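You operate a simulated robot arm through the tools that you are given. There is no shell and no other tool.

You are at the controls of a simulated two-armed robot. One attempt, no reset.

## Task
Join the yellow channel to the steel block in the welding jig.
Fine: screen shut, then table switched on; one good spot by one pull of the spot lever; then table off, gas lever shut, screen left shut. Leave the other channels. Where these are worked on the way, their far stop is far enough and under half their travel is too little: table switch.

It is judged by the outcome, as a careful person would: the job done as asked, and still so three seconds after it is handed in. It fails if anything else is knocked over, pushed out of place, dropped, spilled or broken.

## Robot
Two 7-joint arms with fingered hands on one trunk that stands fixed in place. Base frame: the origin is at the foot of the trunk, x ahead of it, y to its left, z up. Readings come in m, rad, newtons and seconds.
The left shoulder is at [0.063, 0.186, 1.181], the right one opposite. With the tool pointing down near the work surface each hand reaches from about 0.1 to 0.8 m from the base axis, measured 20 degrees to its own side. Payload 3.6 kg a hand.
Tool frame (each hand has its own): the origin (TCP) lies between the finger pads and is the grasp point; the fingertips stand 0.026 m ahead of it; z points along the fingers, y is the line along which they close. The gripper opens to 0.088 m; its body begins 0.03 m behind the TCP. The gripper is a hand of 3 fingers: y runs from the thumb to the fingers, the wrist lies at [-0.017, -0.098, -0.164] in the tool frame, and closing takes about 1.5 s.
Orientation is that of the tool frame in the base frame, as [roll, pitch, yaw] about the fixed x, y, z axes, in that order (R = Rz(yaw) Ry(pitch) Rx(roll)). With the fingers straight down and the wrist toward the robot, the tool's x, y and z point along [0, 1, 0], [1, 0, 0] and [0, 0, -1] of the base frame.

## Interface
- The arms move only by the tool servo_tool. It takes "left_plan", "right_plan" or both (then of equal length, played together; a hand with none holds still); each is a list of rows, each a list of 3 entries, a list of its own where there are three numbers: the shift along the tool's x, y, z in units of 300 mm (1.0 is 300 mm), then the turn, a rotation vector about the tool's x, y, z in units of 90 degrees (1.0 is 90 degrees), then the closure, from 0 (fully open) to 1 (shut). In form: [[[tx, ty, tz], [rx, ry, rz], fingers], ...]. A call has 1 to 20 rows; each row is the pose to reach, as a shift and turn from the pose commanded when the call began, along the tool's axes at that moment. A call with a number of a shift or a turn outside -1 to 1 is refused whole. A row lasts 0.2 s, in which the tool goes at most 0.05 m and 0.15 rad; a call with a longer step from one row to the next is refused whole, and so is a gripper value outside its range. A pose out of reach is approached as far as the arm can. The call stops where the force on the tool passes 50 N (or 10 N more than at its start, if that is more) or the arm is blocked; 0.2 s more then pass. Each finger travels about 0.153 m/s and halts on what it meets, pressing with about 26 N; the grip force reading is that of the motor and also rises with nothing between the fingers. The clock runs only during rows and for 0.2 s after the last one: add rows that repeat a pose to give the fingers time. The reply holds the time, the measured pose of the TCP, the force on the tool along the base axes, the opening and the grip force, in the units named above and with some noise, with the torque about the TCP (base axes, N m) and any sound that the robot's microphone picked up.
- Cameras (640 x 400 px; columns grow to the right, rows downward): "scene" is now at [0.2244, -0.052, 1.1315]; the picture's right is [-0.59, -0.81, 0.00], its down [0.04, -0.03, -1.00] and it looks along [0.80, -0.59, 0.04] (base axes); focal length 214 px, centre (320, 200). "left" rides on the left gripper at [-0.056, -0.08, -0.102] in its tool frame; the picture's right is [-0.73, -0.32, 0.60], its down [0.62, -0.67, 0.41] and it looks along [0.27, 0.68, 0.69] (tool axes); focal length 247 px, centre (320, 200). "right" rides on the right gripper at [0.056, -0.08, -0.102] in its tool frame; the picture's right is [-0.73, 0.32, -0.60], its down [-0.62, -0.66, 0.41] and it looks along [-0.27, 0.68, 0.69] (tool axes); focal length 247 px, centre (320, 200). There is no depth. A picture from a camera that has moved, and an enlarged one, comes with that camera's place and axes in the base frame and with its lens.
- get_image(camera): a new picture of that camera. The clock stands still meanwhile.
- raise_lower(by): moves the trunk up (or, below 0, down) by that many m; the arms and the scene camera ride with it, the base frame stays. It gives what a move gives, with no picture.
- hand_shape(shape, hand): the hand has 3 fingers and takes this shape, open, in about a second: jaw (thumb against the fingers, like two jaws); tri (thumb and two fingers); tip (a fingertip pinch); poke (one finger out to press); point (the index stretched); flat (the hand flat); cup (the hand cupped); fist (a fist). The gripper value then closes the fingers along that shape, each until it touches; the sizes above hold for jaw. It gives what a move gives, with no picture.
- turn_head(pan, tilt): turns the head with the scene camera to pan (to the left, within 1.047 rad either way) and tilt (down, from -0.506 to 1.204), counted from straight ahead of the robot (the tilt from the chest, where the trunk bows). It gives what a move gives.
- enlarge(camera, box): a new picture of the part [left, top, right, bottom] of that camera's present view, enlarged. The clock stands still meanwhile.
- close_job(): hands the job in; it is judged then, once.

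Nothing tells you positions but the pictures and the camera data. Unless the task says otherwise, let go and move clear before handing in.

The tools are called after ">>>" as a command line: name --argument value ..., lists and objects as JSON in quotes. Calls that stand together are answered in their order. servo_tool: Moves the arms, as the interface text tells. Its arguments: {"type":"object","properties":{"left_plan":{"type":"array","items":{"type":"array"}},"right_plan":{"type":"array","items":{"type":"array"}}},"required":[]} The other tools are called the same way: raise_lower (by) moves the trunk up or down; hand_shape (shape, hand) gives the hand a shape; turn_head (pan, tilt) turns the head that bears the scene camera; get_image (camera) takes a picture; enlarge (camera, box) takes an enlarged picture of a part of a camera's view; close_job () hands the job in.

At the start:

```text
clock: 0.0
left_ee_pos: [0.405, -0.0812, 1.3677]
left_tcp_rot: [-3.141, -0.001, 1.571]
left_contact_force: [-0.1, 0.2, 0.0]
left_moment: [0.01, 0.02, 0.0]
left_gripper_width: 0.0878
left_gripper_force: 0.0
left_shape: jaw
right_ee_pos: [0.3038, -0.4345, 1.3117]
right_tcp_rot: [3.142, 0.0, 1.57]
right_contact_force: [0.1, -0.4, -1.0]
right_moment: [-0.01, 0.02, 0.01]
right_gripper_width: 0.0879
right_gripper_force: 0.0
right_shape: jaw
trunk travel left (down, up): [-0.325, 0.432]
head pan, tilt (commanded): [-0.634, -0.045]
```

scene: 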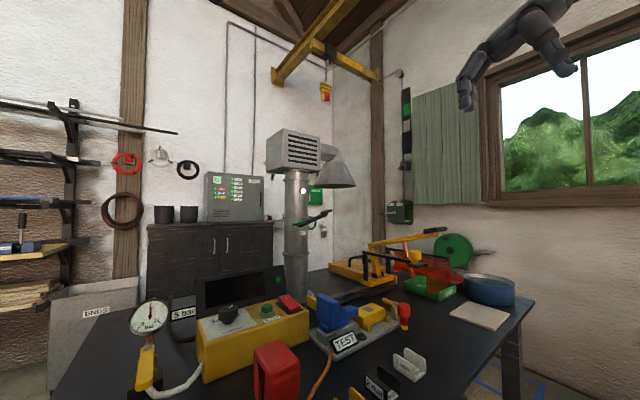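
right: 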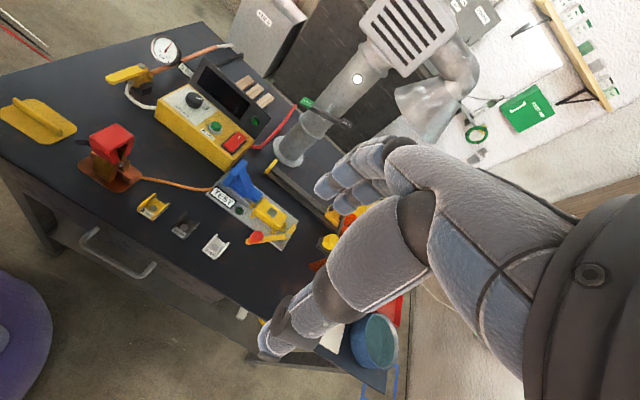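
left: 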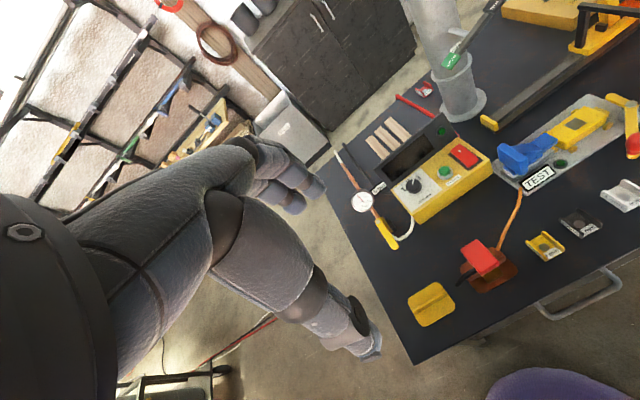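

I see a dark workbench with a yellow control box, a jig with a TEST label, a few channels and several levers. I'll look around first before moving anything.

>>> turn_head --pan -0.634 --tilt 0.5

>>> get_image --camera "left"

>>> get_image --camera "right"

```text
clock: 1.0
left_ee_pos: [0.4044, -0.0819, 1.3675]
left_tcp_rot: [-3.141, 0.0, 1.57]
left_contact_force: [0.4, -0.6, -0.2]
left_moment: [-0.03, 0.0, -0.01]
left_gripper_width: 0.0877
left_gripper_force: 0.2
left_shape: jaw
right_ee_pos: [0.3032, -0.4351, 1.3123]
right_tcp_rot: [-3.141, -0.002, 1.57]
right_contact_force: [0.6, -0.1, -0.4]
right_moment: [-0.02, -0.02, 0.04]
right_gripper_width: 0.0875
right_gripper_force: 0.1
right_shape: jaw
trunk travel left (down, up): [-0.325, 0.432]
head pan, tilt (commanded): [-0.634, 0.499]
```

```text
taken
camera left: at [0.324, -0.1365, 1.4695], right [-0.32, -0.73, -0.6], down [-0.67, 0.62, -0.41], along [0.68, 0.27, -0.69], focal length 247 px, centre (320, 200)
```

left: 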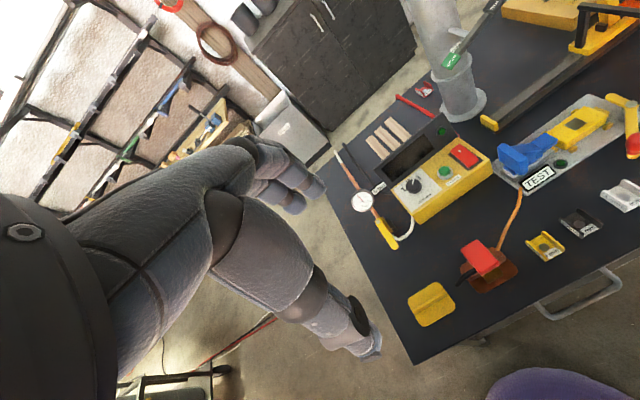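

```text
taken
camera right: at [0.2222, -0.3798, 1.4141], right [0.32, -0.74, 0.6], down [-0.67, -0.62, -0.41], along [0.68, -0.27, -0.69], focal length 247 px, centre (320, 200)
```

right: 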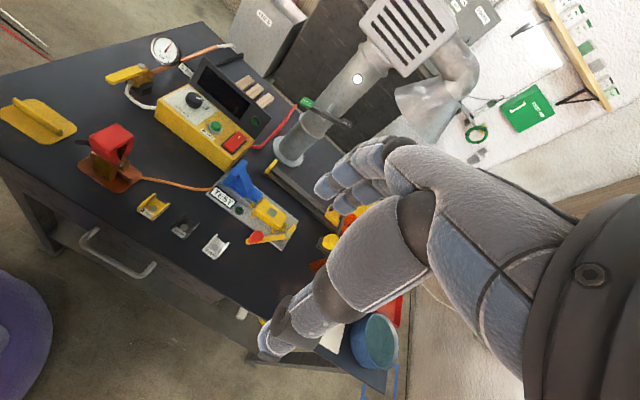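

>>> get_image --camera "scene"

>>> enlarge --camera "scene" --box '[160, 60, 480, 260]'

>>> enlarge --camera "left" --box '[330, 60, 640, 254]'

>>> enlarge --camera "left" --box '[400, 160, 640, 310]'

>>> enlarge --camera "right" --box '[140, 60, 380, 260]'

```text
taken
camera scene: at [0.2262, -0.0532, 1.0814], right [-0.59, -0.81, 0.0], down [-0.39, 0.28, -0.88], along [0.71, -0.52, -0.48], focal length 214 px, centre (320, 200)
```

scene: 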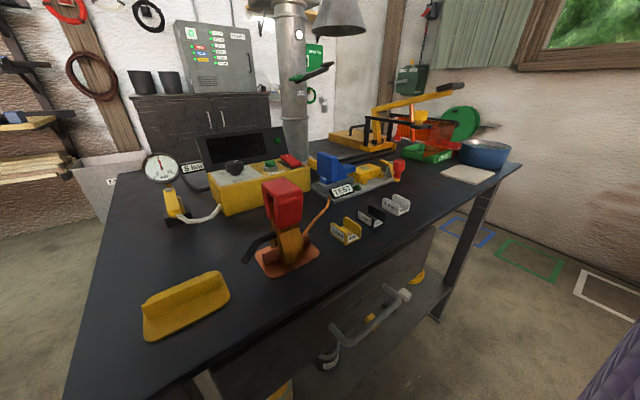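

```text
2.00 times, centred on (320, 160) of scene
camera zoom: at [0.2262, -0.0532, 1.0814], right [-0.59, -0.81, 0.0], down [-0.39, 0.28, -0.88], along [0.71, -0.52, -0.48], focal length 429 px, centre (320, 280)
```

zoom: 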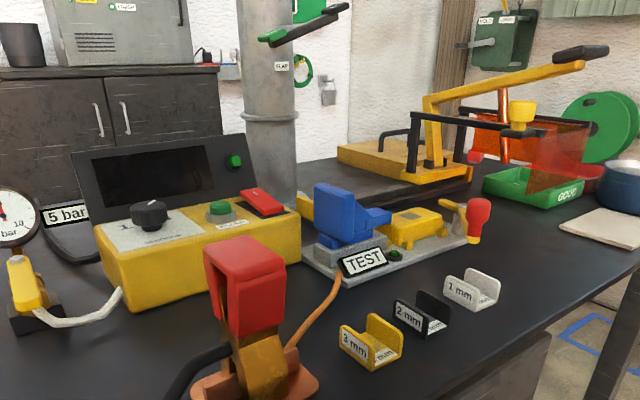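

```text
2.06 times, centred on (485, 157) of left
camera zoom: at [0.324, -0.1365, 1.4695], right [-0.32, -0.73, -0.6], down [-0.67, 0.62, -0.41], along [0.68, 0.27, -0.69], focal length 509 px, centre (-20, 289)
```

zoom: 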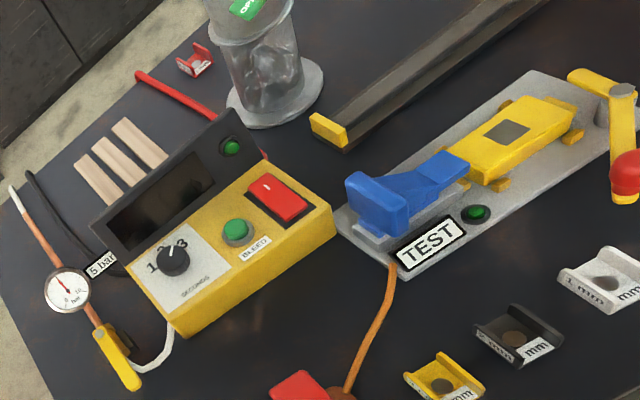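

```text
2.67 times, centred on (520, 235) of left
camera zoom: at [0.324, -0.1365, 1.4695], right [-0.32, -0.73, -0.6], down [-0.67, 0.62, -0.41], along [0.68, 0.27, -0.69], focal length 659 px, centre (-213, 107)
```

zoom: 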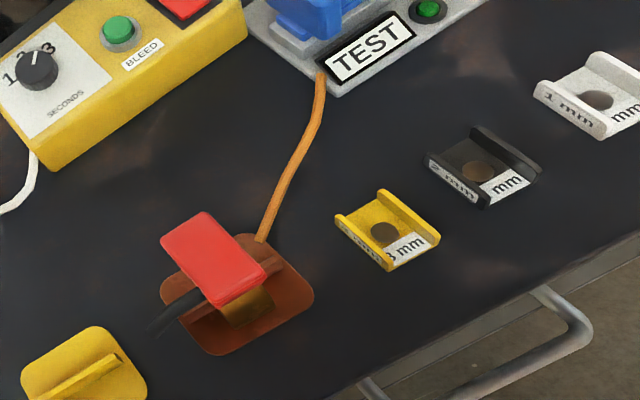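

```text
2.00 times, centred on (260, 160) of right
camera zoom: at [0.2222, -0.3798, 1.4141], right [0.32, -0.74, 0.6], down [-0.67, -0.62, -0.41], along [0.68, -0.27, -0.69], focal length 494 px, centre (440, 280)
```

zoom: 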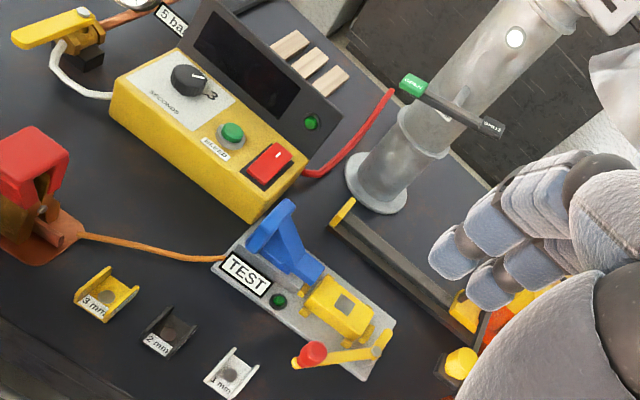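

The bench holds a gauge with a yellow valve, a controller with a seconds knob, a BLEED button and a red rocker, a TEST fixture, three channels (1, 2 and 3 mm) and a lever machine at the back right. I'll zoom in on each before deciding which is which.

>>> enlarge --camera "scene" --box '[320, 70, 520, 195]'

>>> enlarge --camera "scene" --box '[130, 130, 330, 255]'

>>> enlarge --camera "scene" --box '[300, 140, 428, 220]'

>>> enlarge --camera "scene" --box '[160, 10, 352, 130]'

>>> enlarge --camera "left" --box '[480, 0, 640, 100]'

>>> enlarge --camera "left" --box '[340, 80, 500, 180]'

```text
3.20 times, centred on (420, 132) of scene
camera zoom: at [0.2262, -0.0532, 1.0814], right [-0.59, -0.81, 0.0], down [-0.39, 0.28, -0.88], along [0.71, -0.52, -0.48], focal length 686 px, centre (0, 416)
```

zoom: 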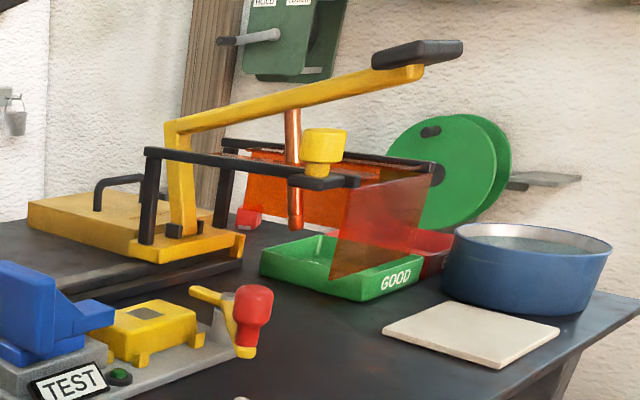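

```text
3.20 times, centred on (230, 192) of scene
camera zoom: at [0.2262, -0.0532, 1.0814], right [-0.59, -0.81, 0.0], down [-0.39, 0.28, -0.88], along [0.71, -0.52, -0.48], focal length 686 px, centre (608, 224)
```

zoom: 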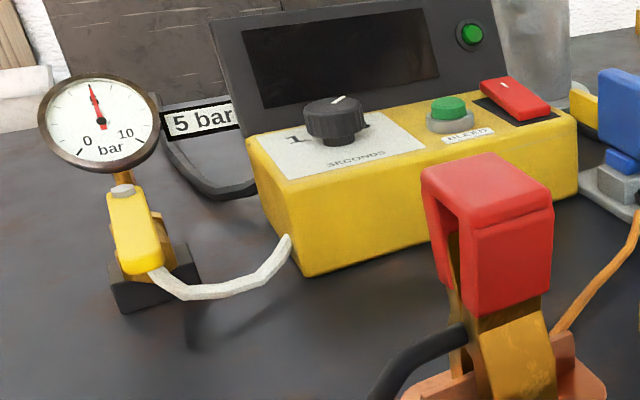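

```text
5.00 times, centred on (364, 180) of scene
camera zoom: at [0.2262, -0.0532, 1.0814], right [-0.59, -0.81, 0.0], down [-0.39, 0.28, -0.88], along [0.71, -0.52, -0.48], focal length 1072 px, centre (100, 300)
```

zoom: 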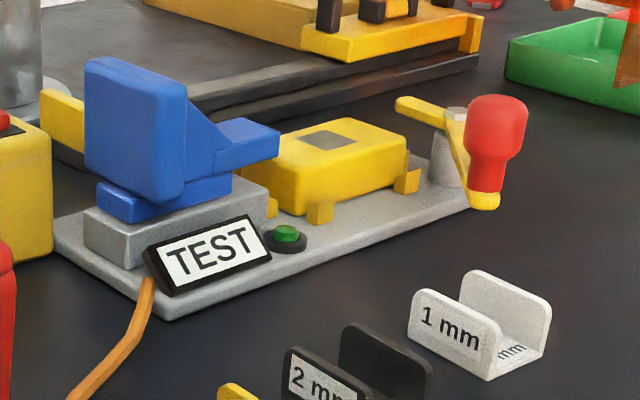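

```text
3.33 times, centred on (256, 70) of scene
camera zoom: at [0.2262, -0.0532, 1.0814], right [-0.59, -0.81, 0.0], down [-0.39, 0.28, -0.88], along [0.71, -0.52, -0.48], focal length 715 px, centre (533, 633)
```

zoom: 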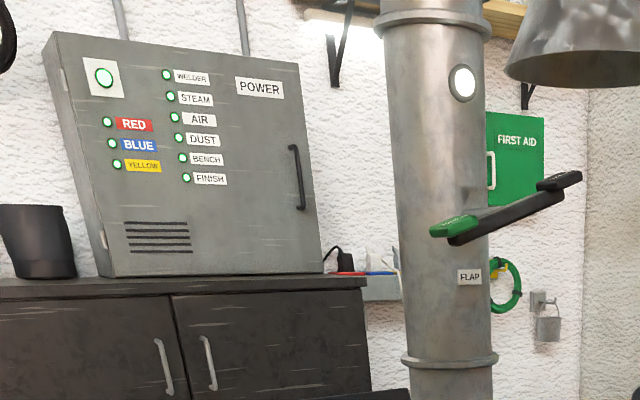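

```text
4.00 times, centred on (560, 50) of left
camera zoom: at [0.324, -0.1365, 1.4695], right [-0.32, -0.73, -0.6], down [-0.67, 0.62, -0.41], along [0.68, 0.27, -0.69], focal length 988 px, centre (-640, 800)
```

zoom: 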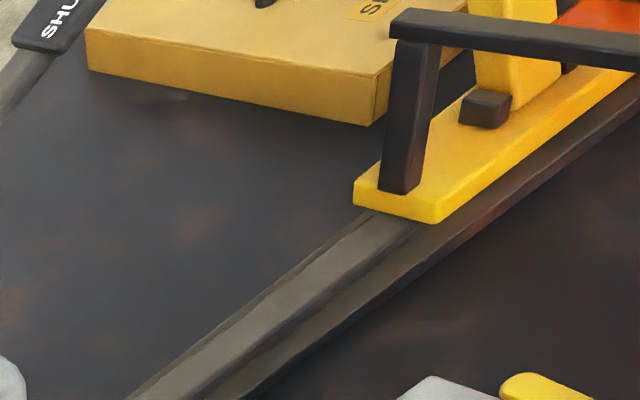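

```text
4.00 times, centred on (420, 130) of left
camera zoom: at [0.324, -0.1365, 1.4695], right [-0.32, -0.73, -0.6], down [-0.67, 0.62, -0.41], along [0.68, 0.27, -0.69], focal length 988 px, centre (-80, 480)
```

zoom: 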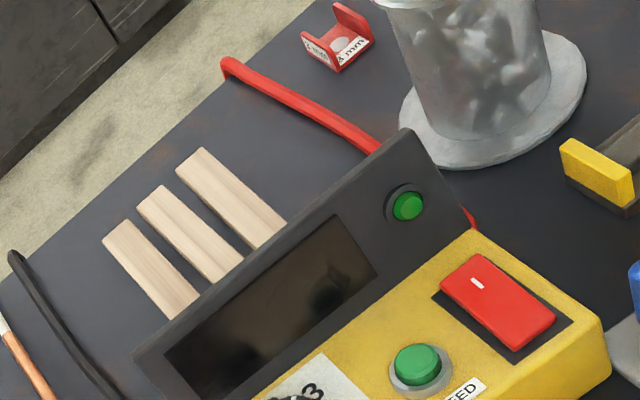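

I now see a spot welder with a copper electrode on a long yellow lever at the back right, with orange screen panels, and a rail with yellow stops. I'll pan the head to get better views of it.

>>> turn_head --pan -0.9 --tilt 0.45

>>> get_image --camera "scene"

>>> enlarge --camera "scene" --box '[200, 60, 440, 210]'

```text
clock: 1.7
left_ee_pos: [0.4047, -0.0819, 1.3681]
left_tcp_rot: [-3.14, 0.001, 1.572]
left_contact_force: [1.1, 0.3, 0.6]
left_moment: [-0.02, -0.02, 0.0]
left_gripper_width: 0.0879
left_gripper_force: 0.1
left_shape: jaw
right_ee_pos: [0.3022, -0.4339, 1.3123]
right_tcp_rot: [3.141, -0.001, 1.571]
right_contact_force: [-0.1, 0.5, 0.2]
right_moment: [0.0, -0.01, -0.02]
right_gripper_width: 0.0878
right_gripper_force: 0.0
right_shape: jaw
trunk travel left (down, up): [-0.325, 0.432]
head pan, tilt (commanded): [-0.901, 0.45]
```

```text
taken
camera scene: at [0.21, -0.0713, 1.0858], right [-0.78, -0.62, 0.0], down [-0.27, 0.34, -0.9], along [0.56, -0.71, -0.44], focal length 214 px, centre (320, 200)
```

scene: 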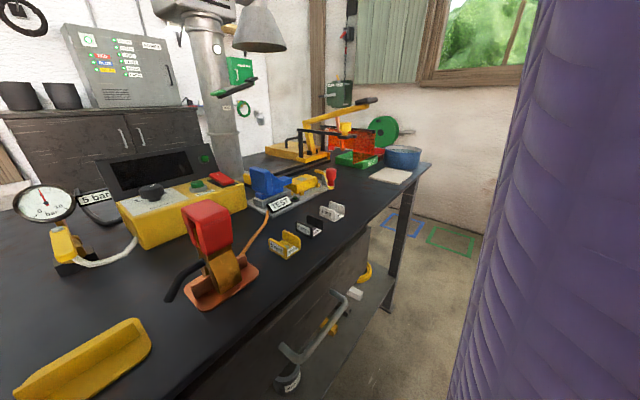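

```text
2.67 times, centred on (320, 135) of scene
camera zoom: at [0.21, -0.0713, 1.0858], right [-0.78, -0.62, 0.0], down [-0.27, 0.34, -0.9], along [0.56, -0.71, -0.44], focal length 572 px, centre (320, 373)
```

zoom: 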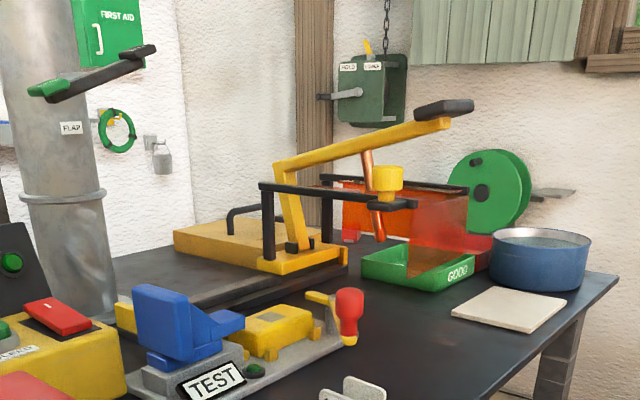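

The welder's handle seems to be near (0.51, -0.65, 1.07) and the jig's steel patch near (0.606, -0.481, 0.87). I'll turn the right hand clockwise in place so its camera sees the welder.

>>> servo_tool --right_plan '[[[0, 0, 0], [0, 0, 0.09], 0], [[0, 0, 0], [0, 0, 0.18], 0], [[0, 0, 0], [0, 0, 0.27], 0], [[0, 0, 0], [0, 0, 0.36], 0], [[0, 0, 0], [0, 0, 0.45], 0]]'

>>> get_image --camera "right"

```text
clock: 2.9
left_ee_pos: [0.4053, -0.0809, 1.3677]
left_tcp_rot: [-3.141, 0.0, 1.571]
left_contact_force: [0.0, 0.4, -0.3]
left_moment: [-0.03, -0.02, -0.04]
left_gripper_width: 0.0876
left_gripper_force: 0.1
left_shape: jaw
right_ee_pos: [0.3025, -0.4337, 1.3119]
right_tcp_rot: [-3.141, 0.001, 0.861]
right_contact_force: [0.1, 0.5, 0.1]
right_moment: [0.01, 0.02, 0.05]
right_gripper_width: 0.0875
right_gripper_force: 0.0
right_shape: jaw
trunk travel left (down, up): [-0.325, 0.432]
head pan, tilt (commanded): [-0.901, 0.45]
```

```text
taken
camera right: at [0.2777, -0.3408, 1.4138], right [-0.24, -0.77, 0.6], down [-0.91, -0.04, -0.41], along [0.34, -0.64, -0.69], focal length 247 px, centre (320, 200)
```

right: 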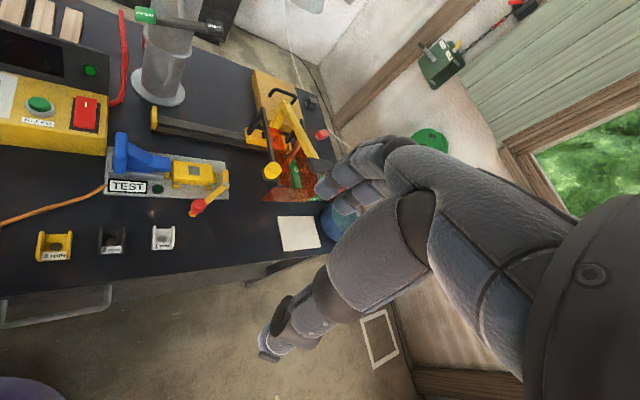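

>>> enlarge --camera "right" --box '[140, 60, 340, 260]'

>>> enlarge --camera "right" --box '[220, 50, 348, 210]'

>>> enlarge --camera "right" --box '[0, 80, 256, 290]'

>>> enlarge --camera "right" --box '[80, 0, 272, 120]'

```text
2.00 times, centred on (240, 160) of right
camera zoom: at [0.2777, -0.3408, 1.4138], right [-0.24, -0.77, 0.6], down [-0.91, -0.04, -0.41], along [0.34, -0.64, -0.69], focal length 494 px, centre (480, 280)
```

zoom: 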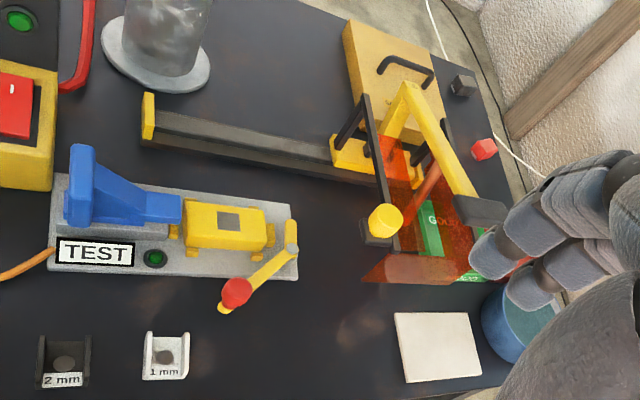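

```text
2.50 times, centred on (284, 130) of right
camera zoom: at [0.2777, -0.3408, 1.4138], right [-0.24, -0.77, 0.6], down [-0.91, -0.04, -0.41], along [0.34, -0.64, -0.69], focal length 617 px, centre (410, 375)
```

zoom: 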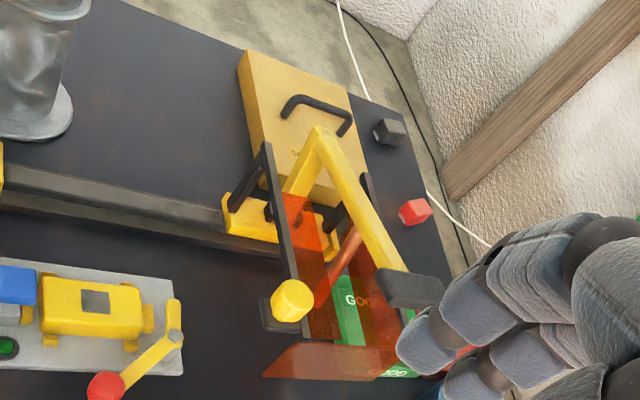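

```text
1.90 times, centred on (128, 185) of right
camera zoom: at [0.2777, -0.3408, 1.4138], right [-0.24, -0.77, 0.6], down [-0.91, -0.04, -0.41], along [0.34, -0.64, -0.69], focal length 470 px, centre (686, 229)
```

zoom: 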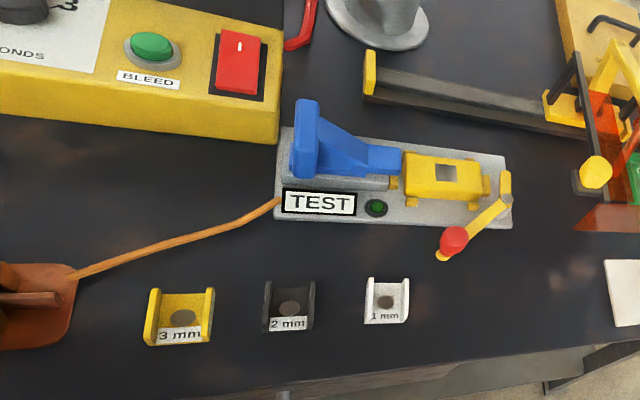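

```text
3.33 times, centred on (176, 60) of right
camera zoom: at [0.2777, -0.3408, 1.4138], right [-0.24, -0.77, 0.6], down [-0.91, -0.04, -0.41], along [0.34, -0.64, -0.69], focal length 823 px, centre (800, 667)
```

zoom: 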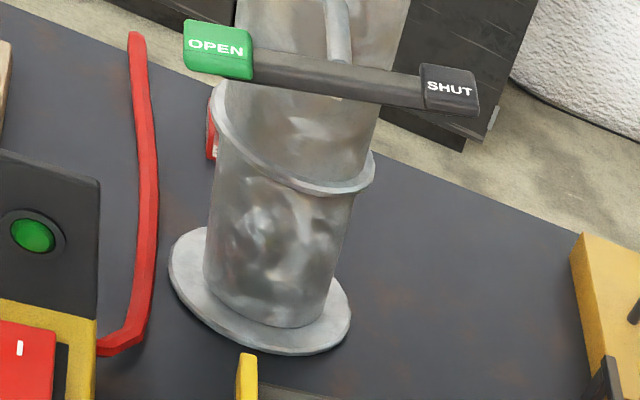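

The carriage with orange panels appears to ride on a rail that ends at a yellow stop, and the jig may be the yellow holder with a steel square. I'll zoom further on the red/orange unit, the jig and the plate at the back.

>>> enlarge --camera "left" --box '[395, 220, 555, 320]'

>>> enlarge --camera "right" --box '[230, 60, 330, 210]'

>>> enlarge --camera "right" --box '[100, 125, 240, 220]'

>>> enlarge --camera "scene" --box '[150, 190, 310, 310]'

>>> enlarge --camera "scene" --box '[235, 90, 395, 190]'

```text
4.00 times, centred on (475, 270) of left
camera zoom: at [0.3241, -0.136, 1.4695], right [-0.32, -0.73, -0.6], down [-0.67, 0.62, -0.41], along [0.68, 0.27, -0.69], focal length 988 px, centre (-300, -80)
```

zoom: 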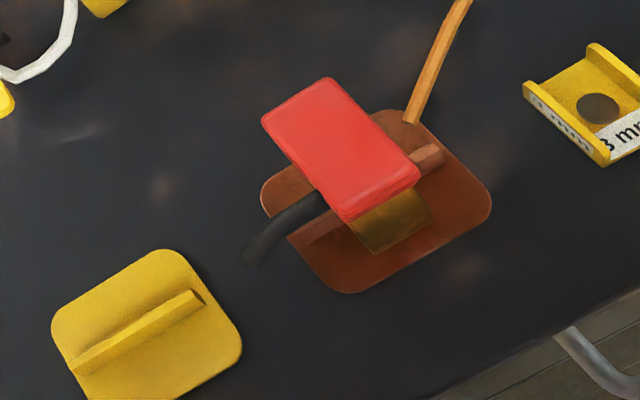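

```text
2.67 times, centred on (280, 135) of right
camera zoom: at [0.2777, -0.3408, 1.4138], right [-0.24, -0.77, 0.6], down [-0.91, -0.04, -0.41], along [0.34, -0.64, -0.69], focal length 659 px, centre (427, 373)
```

zoom: 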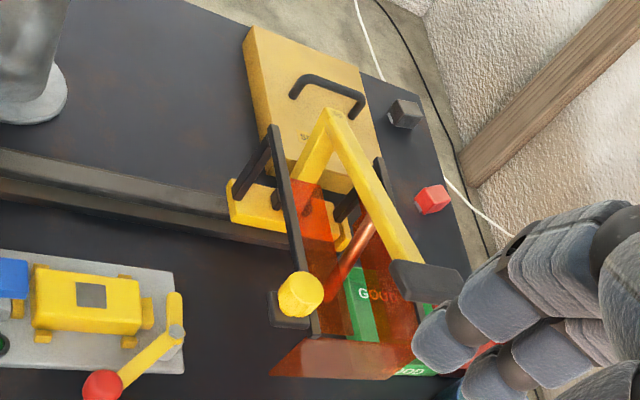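

```text
4.21 times, centred on (170, 172) of right
camera zoom: at [0.2777, -0.3408, 1.4138], right [-0.24, -0.77, 0.6], down [-0.91, -0.04, -0.41], along [0.34, -0.64, -0.69], focal length 1040 px, centre (952, 316)
```

zoom: 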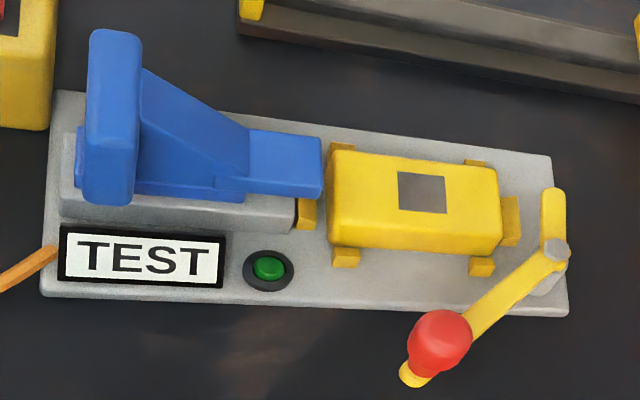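

```text
3.33 times, centred on (230, 250) of scene
camera zoom: at [0.21, -0.071, 1.0858], right [-0.78, -0.62, 0.0], down [-0.27, 0.34, -0.9], along [0.56, -0.71, -0.44], focal length 715 px, centre (620, 33)
```

zoom: 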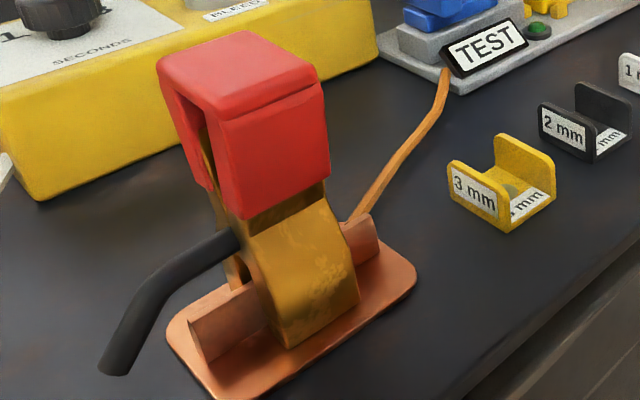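

```text
4.00 times, centred on (315, 140) of scene
camera zoom: at [0.21, -0.071, 1.0858], right [-0.78, -0.62, 0.0], down [-0.27, 0.34, -0.9], along [0.56, -0.71, -0.44], focal length 858 px, centre (340, 440)
```

zoom: 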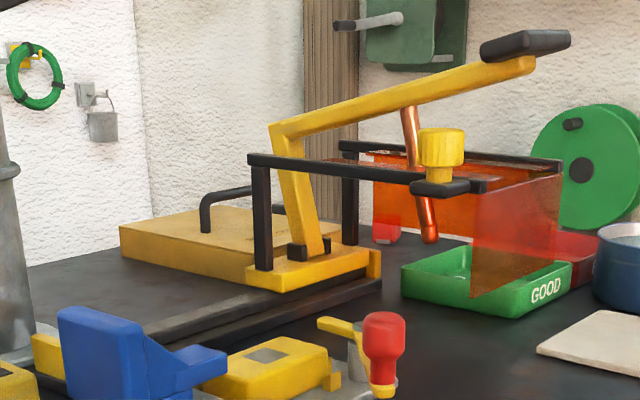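

The red unit looks like an earth clamp biting a copper bar that is wired to the jig. I still need to find the "table switch", so I'll look under the table edge, at the cabinet and at the wall fittings.

>>> enlarge --camera "scene" --box '[250, 240, 410, 400]'

>>> enlarge --camera "scene" --box '[0, 140, 256, 300]'

>>> enlarge --camera "scene" --box '[310, 60, 390, 130]'

>>> turn_head --pan -0.4 --tilt 0.75

>>> get_image --camera "scene"

```text
2.50 times, centred on (330, 320) of scene
camera zoom: at [0.21, -0.071, 1.0858], right [-0.78, -0.62, 0.0], down [-0.27, 0.34, -0.9], along [0.56, -0.71, -0.44], focal length 536 px, centre (295, -100)
```

zoom: 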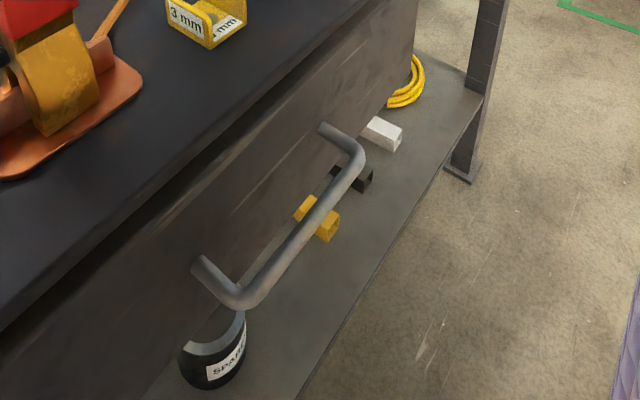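

```text
2.50 times, centred on (128, 220) of scene
camera zoom: at [0.21, -0.071, 1.0858], right [-0.78, -0.62, 0.0], down [-0.27, 0.34, -0.9], along [0.56, -0.71, -0.44], focal length 536 px, centre (800, 150)
```

zoom: 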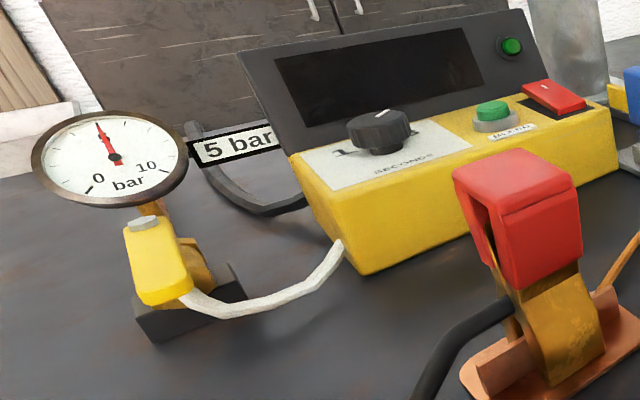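

```text
5.71 times, centred on (350, 95) of scene
camera zoom: at [0.21, -0.071, 1.0858], right [-0.78, -0.62, 0.0], down [-0.27, 0.34, -0.9], along [0.56, -0.71, -0.44], focal length 1226 px, centre (149, 800)
```

zoom: 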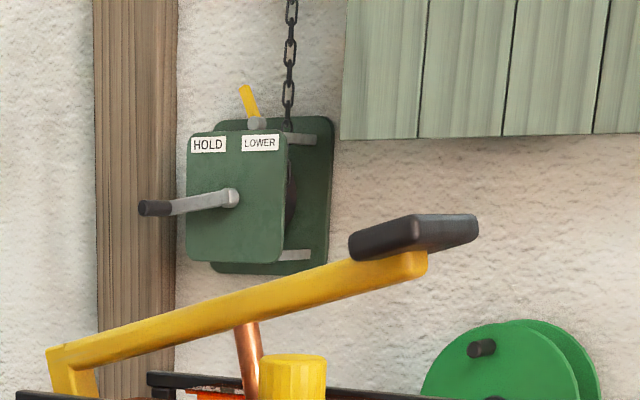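

```text
clock: 3.9
left_ee_pos: [0.4041, -0.0804, 1.3684]
left_tcp_rot: [-3.141, 0.0, 1.572]
left_contact_force: [0.7, 0.2, -0.3]
left_moment: [-0.06, -0.02, -0.01]
left_gripper_width: 0.0876
left_gripper_force: 0.0
left_shape: jaw
right_ee_pos: [0.3011, -0.4353, 1.312]
right_tcp_rot: [-3.139, -0.001, 0.865]
right_contact_force: [0.8, -0.2, -0.4]
right_moment: [-0.01, -0.01, -0.02]
right_gripper_width: 0.0875
right_gripper_force: 0.0
right_shape: jaw
trunk travel left (down, up): [-0.325, 0.432]
head pan, tilt (commanded): [-0.4, 0.75]
```

```text
taken
camera scene: at [0.2292, -0.0317, 1.0594], right [-0.39, -0.92, 0.0], down [-0.63, 0.27, -0.73], along [0.67, -0.29, -0.68], focal length 214 px, centre (320, 200)
```

scene: 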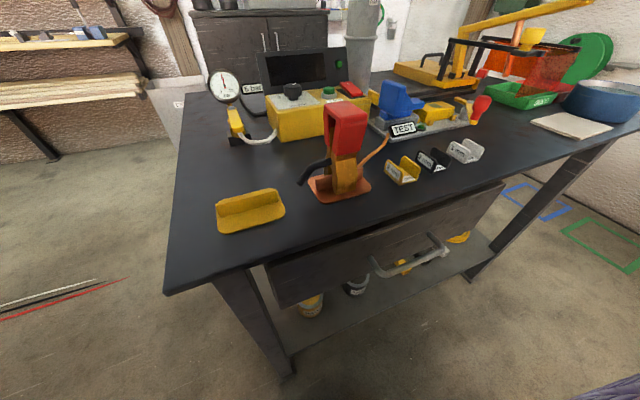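

The red rocker on the controller is the likely table switch, and below the bench there is only a drawer handle and loose stock. I'll lower the right hand to get a closer camera view of the jig and knob.

>>> servo_tool --right_plan '[[[0, 0, 0.16], [0, 0, 0], 0], [[0, 0, 0.32], [0, 0, 0], 0], [[0, 0, 0.48], [0, 0, 0], 0], [[0, 0, 0.6], [0, 0, 0], 0]]'

>>> get_image --camera "right"

>>> enlarge --camera "right" --box '[0, 60, 256, 220]'

>>> enlarge --camera "left" --box '[480, 80, 640, 200]'

>>> enlarge --camera "left" --box '[340, 160, 436, 256]'

```text
clock: 4.9
left_ee_pos: [0.4046, -0.0807, 1.367]
left_tcp_rot: [-3.14, 0.002, 1.57]
left_contact_force: [-0.6, 0.6, 0.3]
left_moment: [-0.01, 0.0, -0.01]
left_gripper_width: 0.0877
left_gripper_force: 0.1
left_shape: jaw
right_ee_pos: [0.3087, -0.4432, 1.1349]
right_tcp_rot: [-3.139, -0.001, 0.866]
right_contact_force: [0.2, -0.8, 0.3]
right_moment: [0.0, 0.04, -0.01]
right_gripper_width: 0.0881
right_gripper_force: 0.1
right_shape: jaw
right hand out of reach, approached as far as the arm can: row 4
trunk travel left (down, up): [-0.325, 0.432]
head pan, tilt (commanded): [-0.4, 0.75]
```

```text
taken
camera right: at [0.2837, -0.3497, 1.2383], right [-0.23, -0.77, 0.6], down [-0.91, -0.04, -0.41], along [0.34, -0.64, -0.69], focal length 247 px, centre (320, 200)
```

right: 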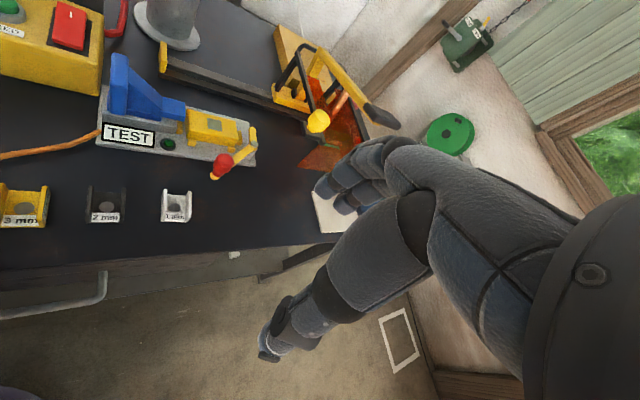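

```text
2.50 times, centred on (128, 140) of right
camera zoom: at [0.2837, -0.3497, 1.2383], right [-0.23, -0.77, 0.6], down [-0.91, -0.04, -0.41], along [0.34, -0.64, -0.69], focal length 617 px, centre (800, 350)
```

zoom: 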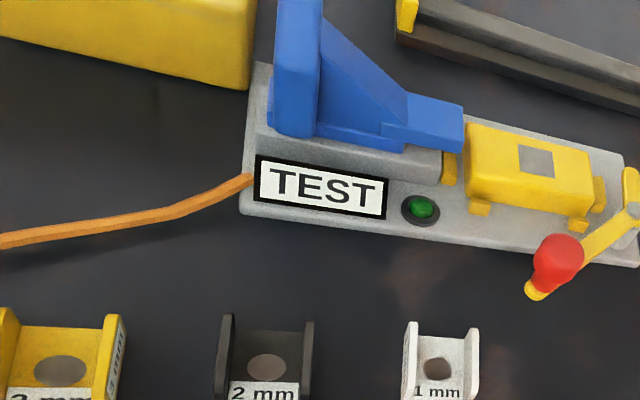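

```text
3.33 times, centred on (560, 140) of left
camera zoom: at [0.3245, -0.1367, 1.4693], right [-0.32, -0.73, -0.6], down [-0.67, 0.62, -0.41], along [0.67, 0.27, -0.69], focal length 823 px, centre (-480, 400)
```

zoom: 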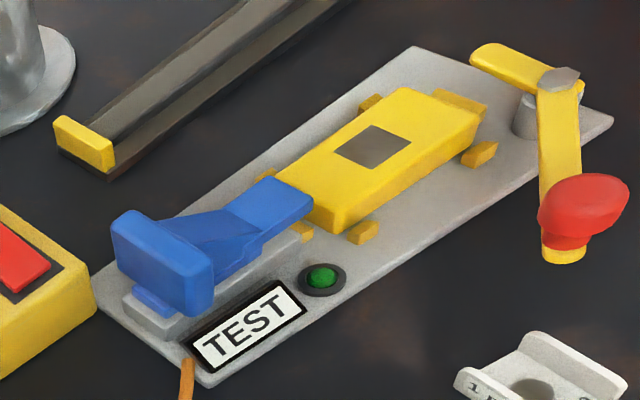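

```text
4.17 times, centred on (388, 208) of left
camera zoom: at [0.3245, -0.1367, 1.4693], right [-0.32, -0.73, -0.6], down [-0.67, 0.62, -0.41], along [0.67, 0.27, -0.69], focal length 1029 px, centre (37, 167)
```

zoom: 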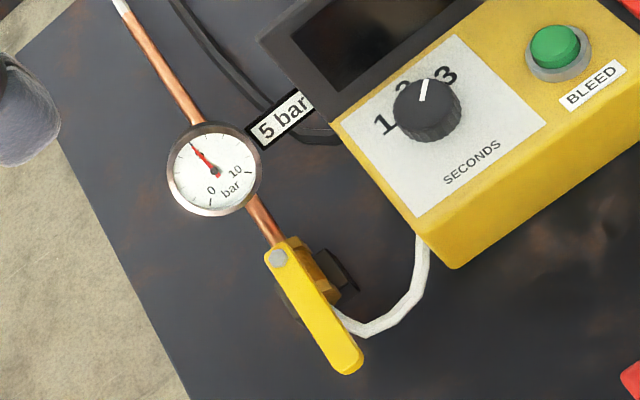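

The gauge reads close to 5 bar, and the knob pointer is around 2–3. I'll take higher zooms of the jig, welder and knob from the present viewpoints to understand the mechanisms.

>>> enlarge --camera "right" --box '[160, 90, 272, 190]'

>>> enlarge --camera "right" --box '[260, 20, 400, 180]'

>>> enlarge --camera "scene" --box '[360, 70, 500, 160]'

>>> enlarge --camera "scene" --box '[200, 50, 380, 150]'

>>> enlarge --camera "left" --box '[345, 160, 393, 220]'

>>> enlarge --camera "left" --box '[395, 165, 455, 215]'

```text
4.00 times, centred on (216, 140) of right
camera zoom: at [0.2837, -0.3497, 1.2383], right [-0.23, -0.77, 0.6], down [-0.91, -0.04, -0.41], along [0.34, -0.64, -0.69], focal length 988 px, centre (736, 440)
```

zoom: 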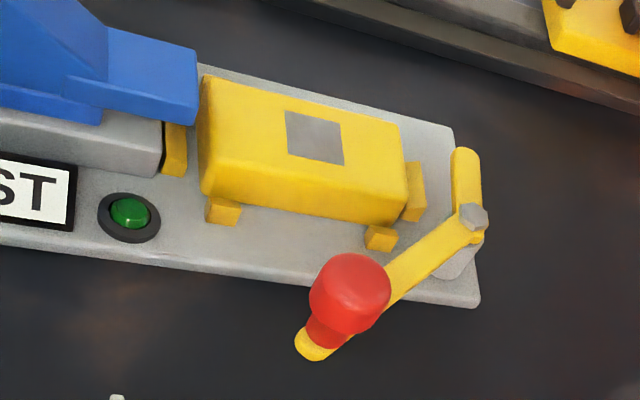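

```text
2.50 times, centred on (330, 100) of right
camera zoom: at [0.2837, -0.3497, 1.2383], right [-0.23, -0.77, 0.6], down [-0.91, -0.04, -0.41], along [0.34, -0.64, -0.69], focal length 617 px, centre (295, 450)
```

zoom: 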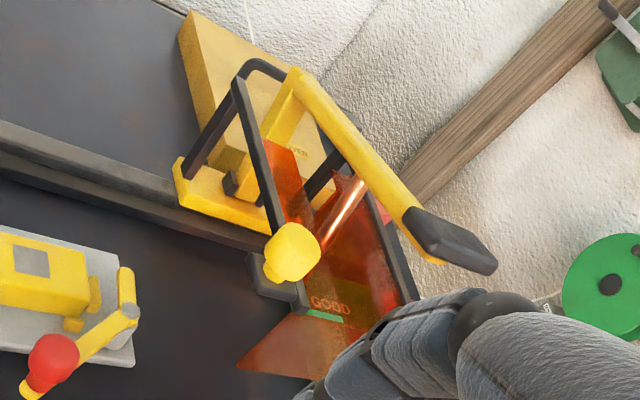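

```text
4.44 times, centred on (430, 115) of scene
camera zoom: at [0.2295, -0.0317, 1.0593], right [-0.39, -0.92, 0.0], down [-0.63, 0.27, -0.73], along [0.67, -0.28, -0.68], focal length 953 px, centre (-169, 578)
```

zoom: 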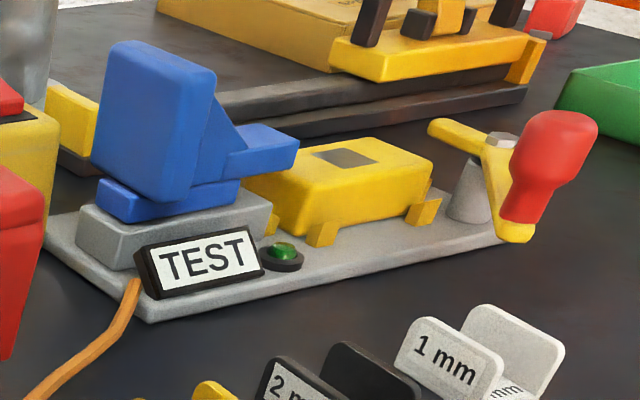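

```text
3.56 times, centred on (290, 100) of scene
camera zoom: at [0.2295, -0.0317, 1.0593], right [-0.39, -0.92, 0.0], down [-0.63, 0.27, -0.73], along [0.67, -0.28, -0.68], focal length 763 px, centre (427, 556)
```

zoom: 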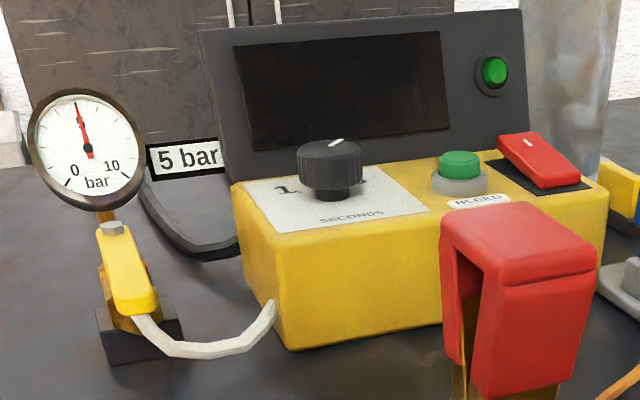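

```text
6.67 times, centred on (369, 190) of left
camera zoom: at [0.3245, -0.1367, 1.4693], right [-0.32, -0.73, -0.6], down [-0.67, 0.62, -0.41], along [0.67, 0.27, -0.69], focal length 1646 px, centre (-7, 267)
```

zoom: 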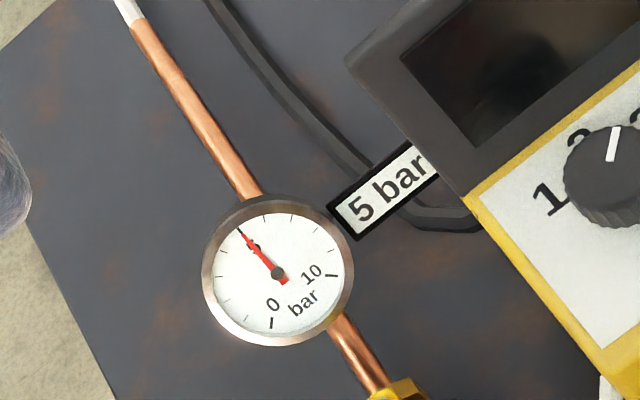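

```text
8.00 times, centred on (425, 190) of left
camera zoom: at [0.3245, -0.1367, 1.4693], right [-0.32, -0.73, -0.6], down [-0.67, 0.62, -0.41], along [0.67, 0.27, -0.69], focal length 1976 px, centre (-520, 280)
```

zoom: 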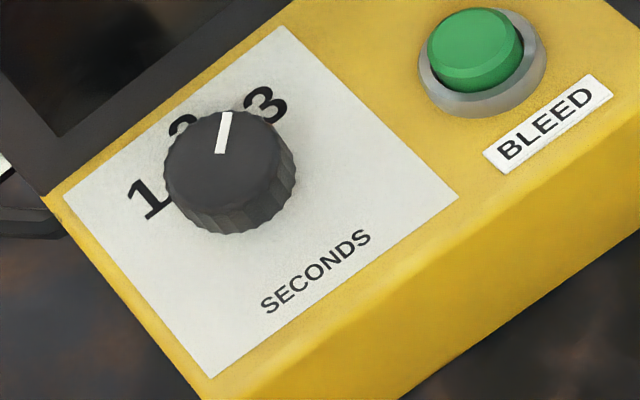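

Reading so far: knob points at 3 s (channel is 3 mm), gauge is about 5 bar, the steel square is centred near (0.604, -0.483, 0.872), the yellow channel near (0.451, -0.27) with flanges facing ±y, and the screen carriage slides along the rail with its yellow knob near (0.538, -0.599, 1.01). I'll move the left hand aside and test whether the right hand can turn so that it closes along base y.

>>> servo_tool --left_plan '[[[0.15, 0, 0], [0, 0, 0], 0], [[0.3, 0, 0], [0, 0, 0], 0], [[0.45, 0, 0], [0, 0, 0], 0], [[0.6, 0, 0], [0, 0, 0], 0], [[0.75, 0, 0], [0, 0, 0], 0]]'

>>> servo_tool --right_plan '[[[0.08, 0.14, -0.02], [0, 0, 0.0], 0], [[0.16, 0.28, -0.04], [0, 0, 0.09], 0], [[0.24, 0.36, -0.05], [0, 0, 0.18], 0], [[0.32, 0.4, -0.05], [0, 0, 0.27], 0], [[0.4, 0.4, -0.05], [0, 0, 0.36], 0], [[0.4, 0.4, -0.05], [0, 0, 0.45], 0], [[0.4, 0.4, -0.05], [0, 0, 0.54], 0]]'

>>> get_image --camera "right"

>>> get_image --camera "scene"

```text
clock: 6.1
left_ee_pos: [0.4031, 0.1482, 1.3685]
left_tcp_rot: [-3.141, 0.0, 1.57]
left_contact_force: [-0.4, 1.0, 0.4]
left_moment: [-0.04, 0.0, 0.0]
left_gripper_width: 0.0878
left_gripper_force: 0.0
left_shape: jaw
right_ee_pos: [0.3085, -0.4425, 1.1376]
right_tcp_rot: [-3.14, 0.002, 0.863]
right_contact_force: [0.2, 0.0, 0.8]
right_moment: [0.01, -0.01, -0.01]
right_gripper_width: 0.0879
right_gripper_force: 0.1
right_shape: jaw
trunk travel left (down, up): [-0.325, 0.432]
head pan, tilt (commanded): [-0.4, 0.75]
```

```text
clock: 7.7
left_ee_pos: [0.4035, 0.147, 1.3677]
left_tcp_rot: [-3.138, 0.0, 1.57]
left_contact_force: [-0.5, 0.2, -0.5]
left_moment: [-0.04, -0.03, -0.01]
left_gripper_width: 0.0877
left_gripper_force: 0.1
left_shape: jaw
right_ee_pos: [0.4794, -0.4251, 1.1503]
right_tcp_rot: [-3.14, 0.001, 0.014]
right_contact_force: [0.1, -0.2, 0.2]
right_moment: [-0.01, 0.01, 0.0]
right_gripper_width: 0.0877
right_gripper_force: 0.0
right_shape: jaw
trunk travel left (down, up): [-0.325, 0.432]
head pan, tilt (commanded): [-0.4, 0.75]
```

```text
taken
camera right: at [0.5337, -0.3459, 1.2526], right [-0.73, -0.33, 0.6], down [-0.63, 0.66, -0.41], along [-0.26, -0.68, -0.69], focal length 247 px, centre (320, 200)
```

right: 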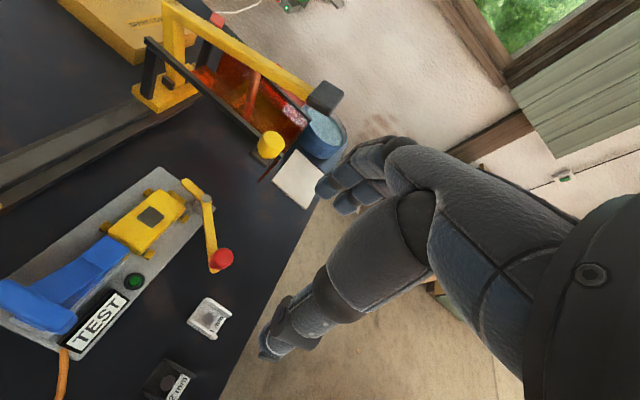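

```text
taken
camera scene: at [0.2296, -0.031, 1.0593], right [-0.39, -0.92, 0.0], down [-0.63, 0.27, -0.73], along [0.67, -0.28, -0.68], focal length 214 px, centre (320, 200)
```

scene: 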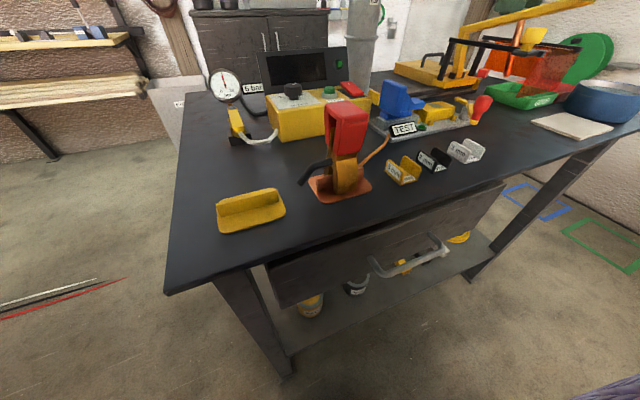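

The right hand can turn to yaw 0, so it can close across the flanges. This viewpoint also shows the welder well, so I'll zoom on it and the jig.

>>> enlarge --camera "right" --box '[110, 0, 350, 200]'

>>> enlarge --camera "right" --box '[90, 160, 250, 280]'

>>> enlarge --camera "scene" --box '[440, 0, 640, 125]'

>>> enlarge --camera "left" --box '[420, 80, 640, 240]'

```text
2.00 times, centred on (230, 100) of right
camera zoom: at [0.5337, -0.3459, 1.2526], right [-0.73, -0.33, 0.6], down [-0.63, 0.66, -0.41], along [-0.26, -0.68, -0.69], focal length 494 px, centre (500, 400)
```

zoom: 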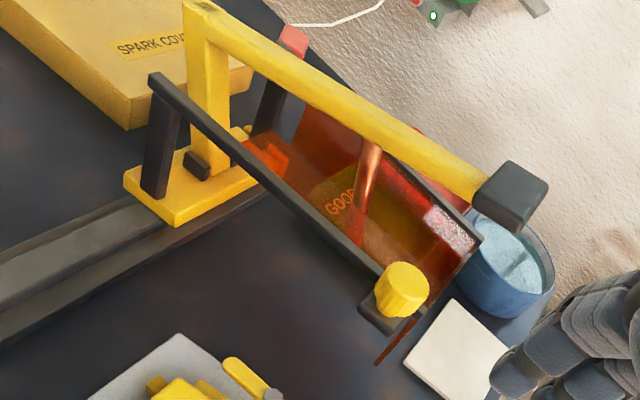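

```text
3.33 times, centred on (170, 220) of right
camera zoom: at [0.5337, -0.3459, 1.2526], right [-0.73, -0.33, 0.6], down [-0.63, 0.66, -0.41], along [-0.26, -0.68, -0.69], focal length 823 px, centre (820, 133)
```

zoom: 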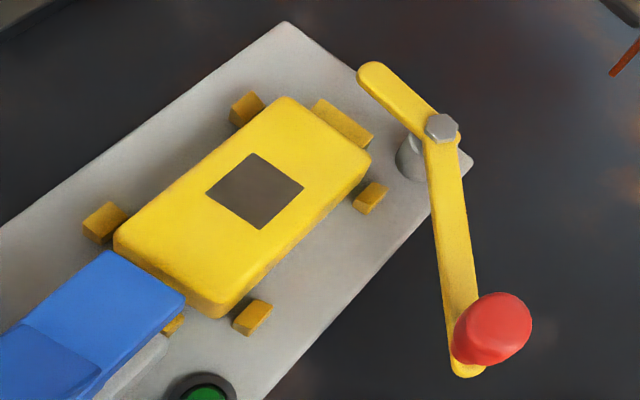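

```text
3.20 times, centred on (540, 62) of scene
camera zoom: at [0.2296, -0.031, 1.0593], right [-0.39, -0.92, 0.0], down [-0.63, 0.27, -0.73], along [0.67, -0.28, -0.68], focal length 686 px, centre (-384, 640)
```

zoom: 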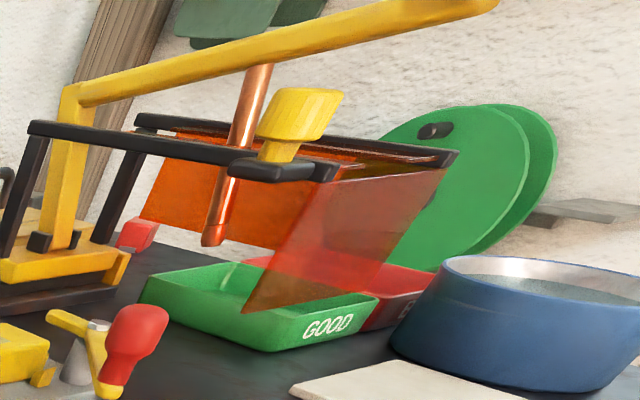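

```text
2.50 times, centred on (530, 160) of left
camera zoom: at [0.3236, 0.0914, 1.4696], right [-0.32, -0.73, -0.6], down [-0.67, 0.62, -0.41], along [0.67, 0.27, -0.69], focal length 617 px, centre (-205, 300)
```

zoom: 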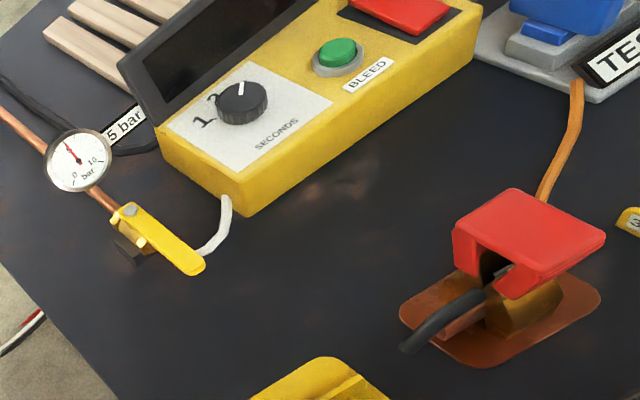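

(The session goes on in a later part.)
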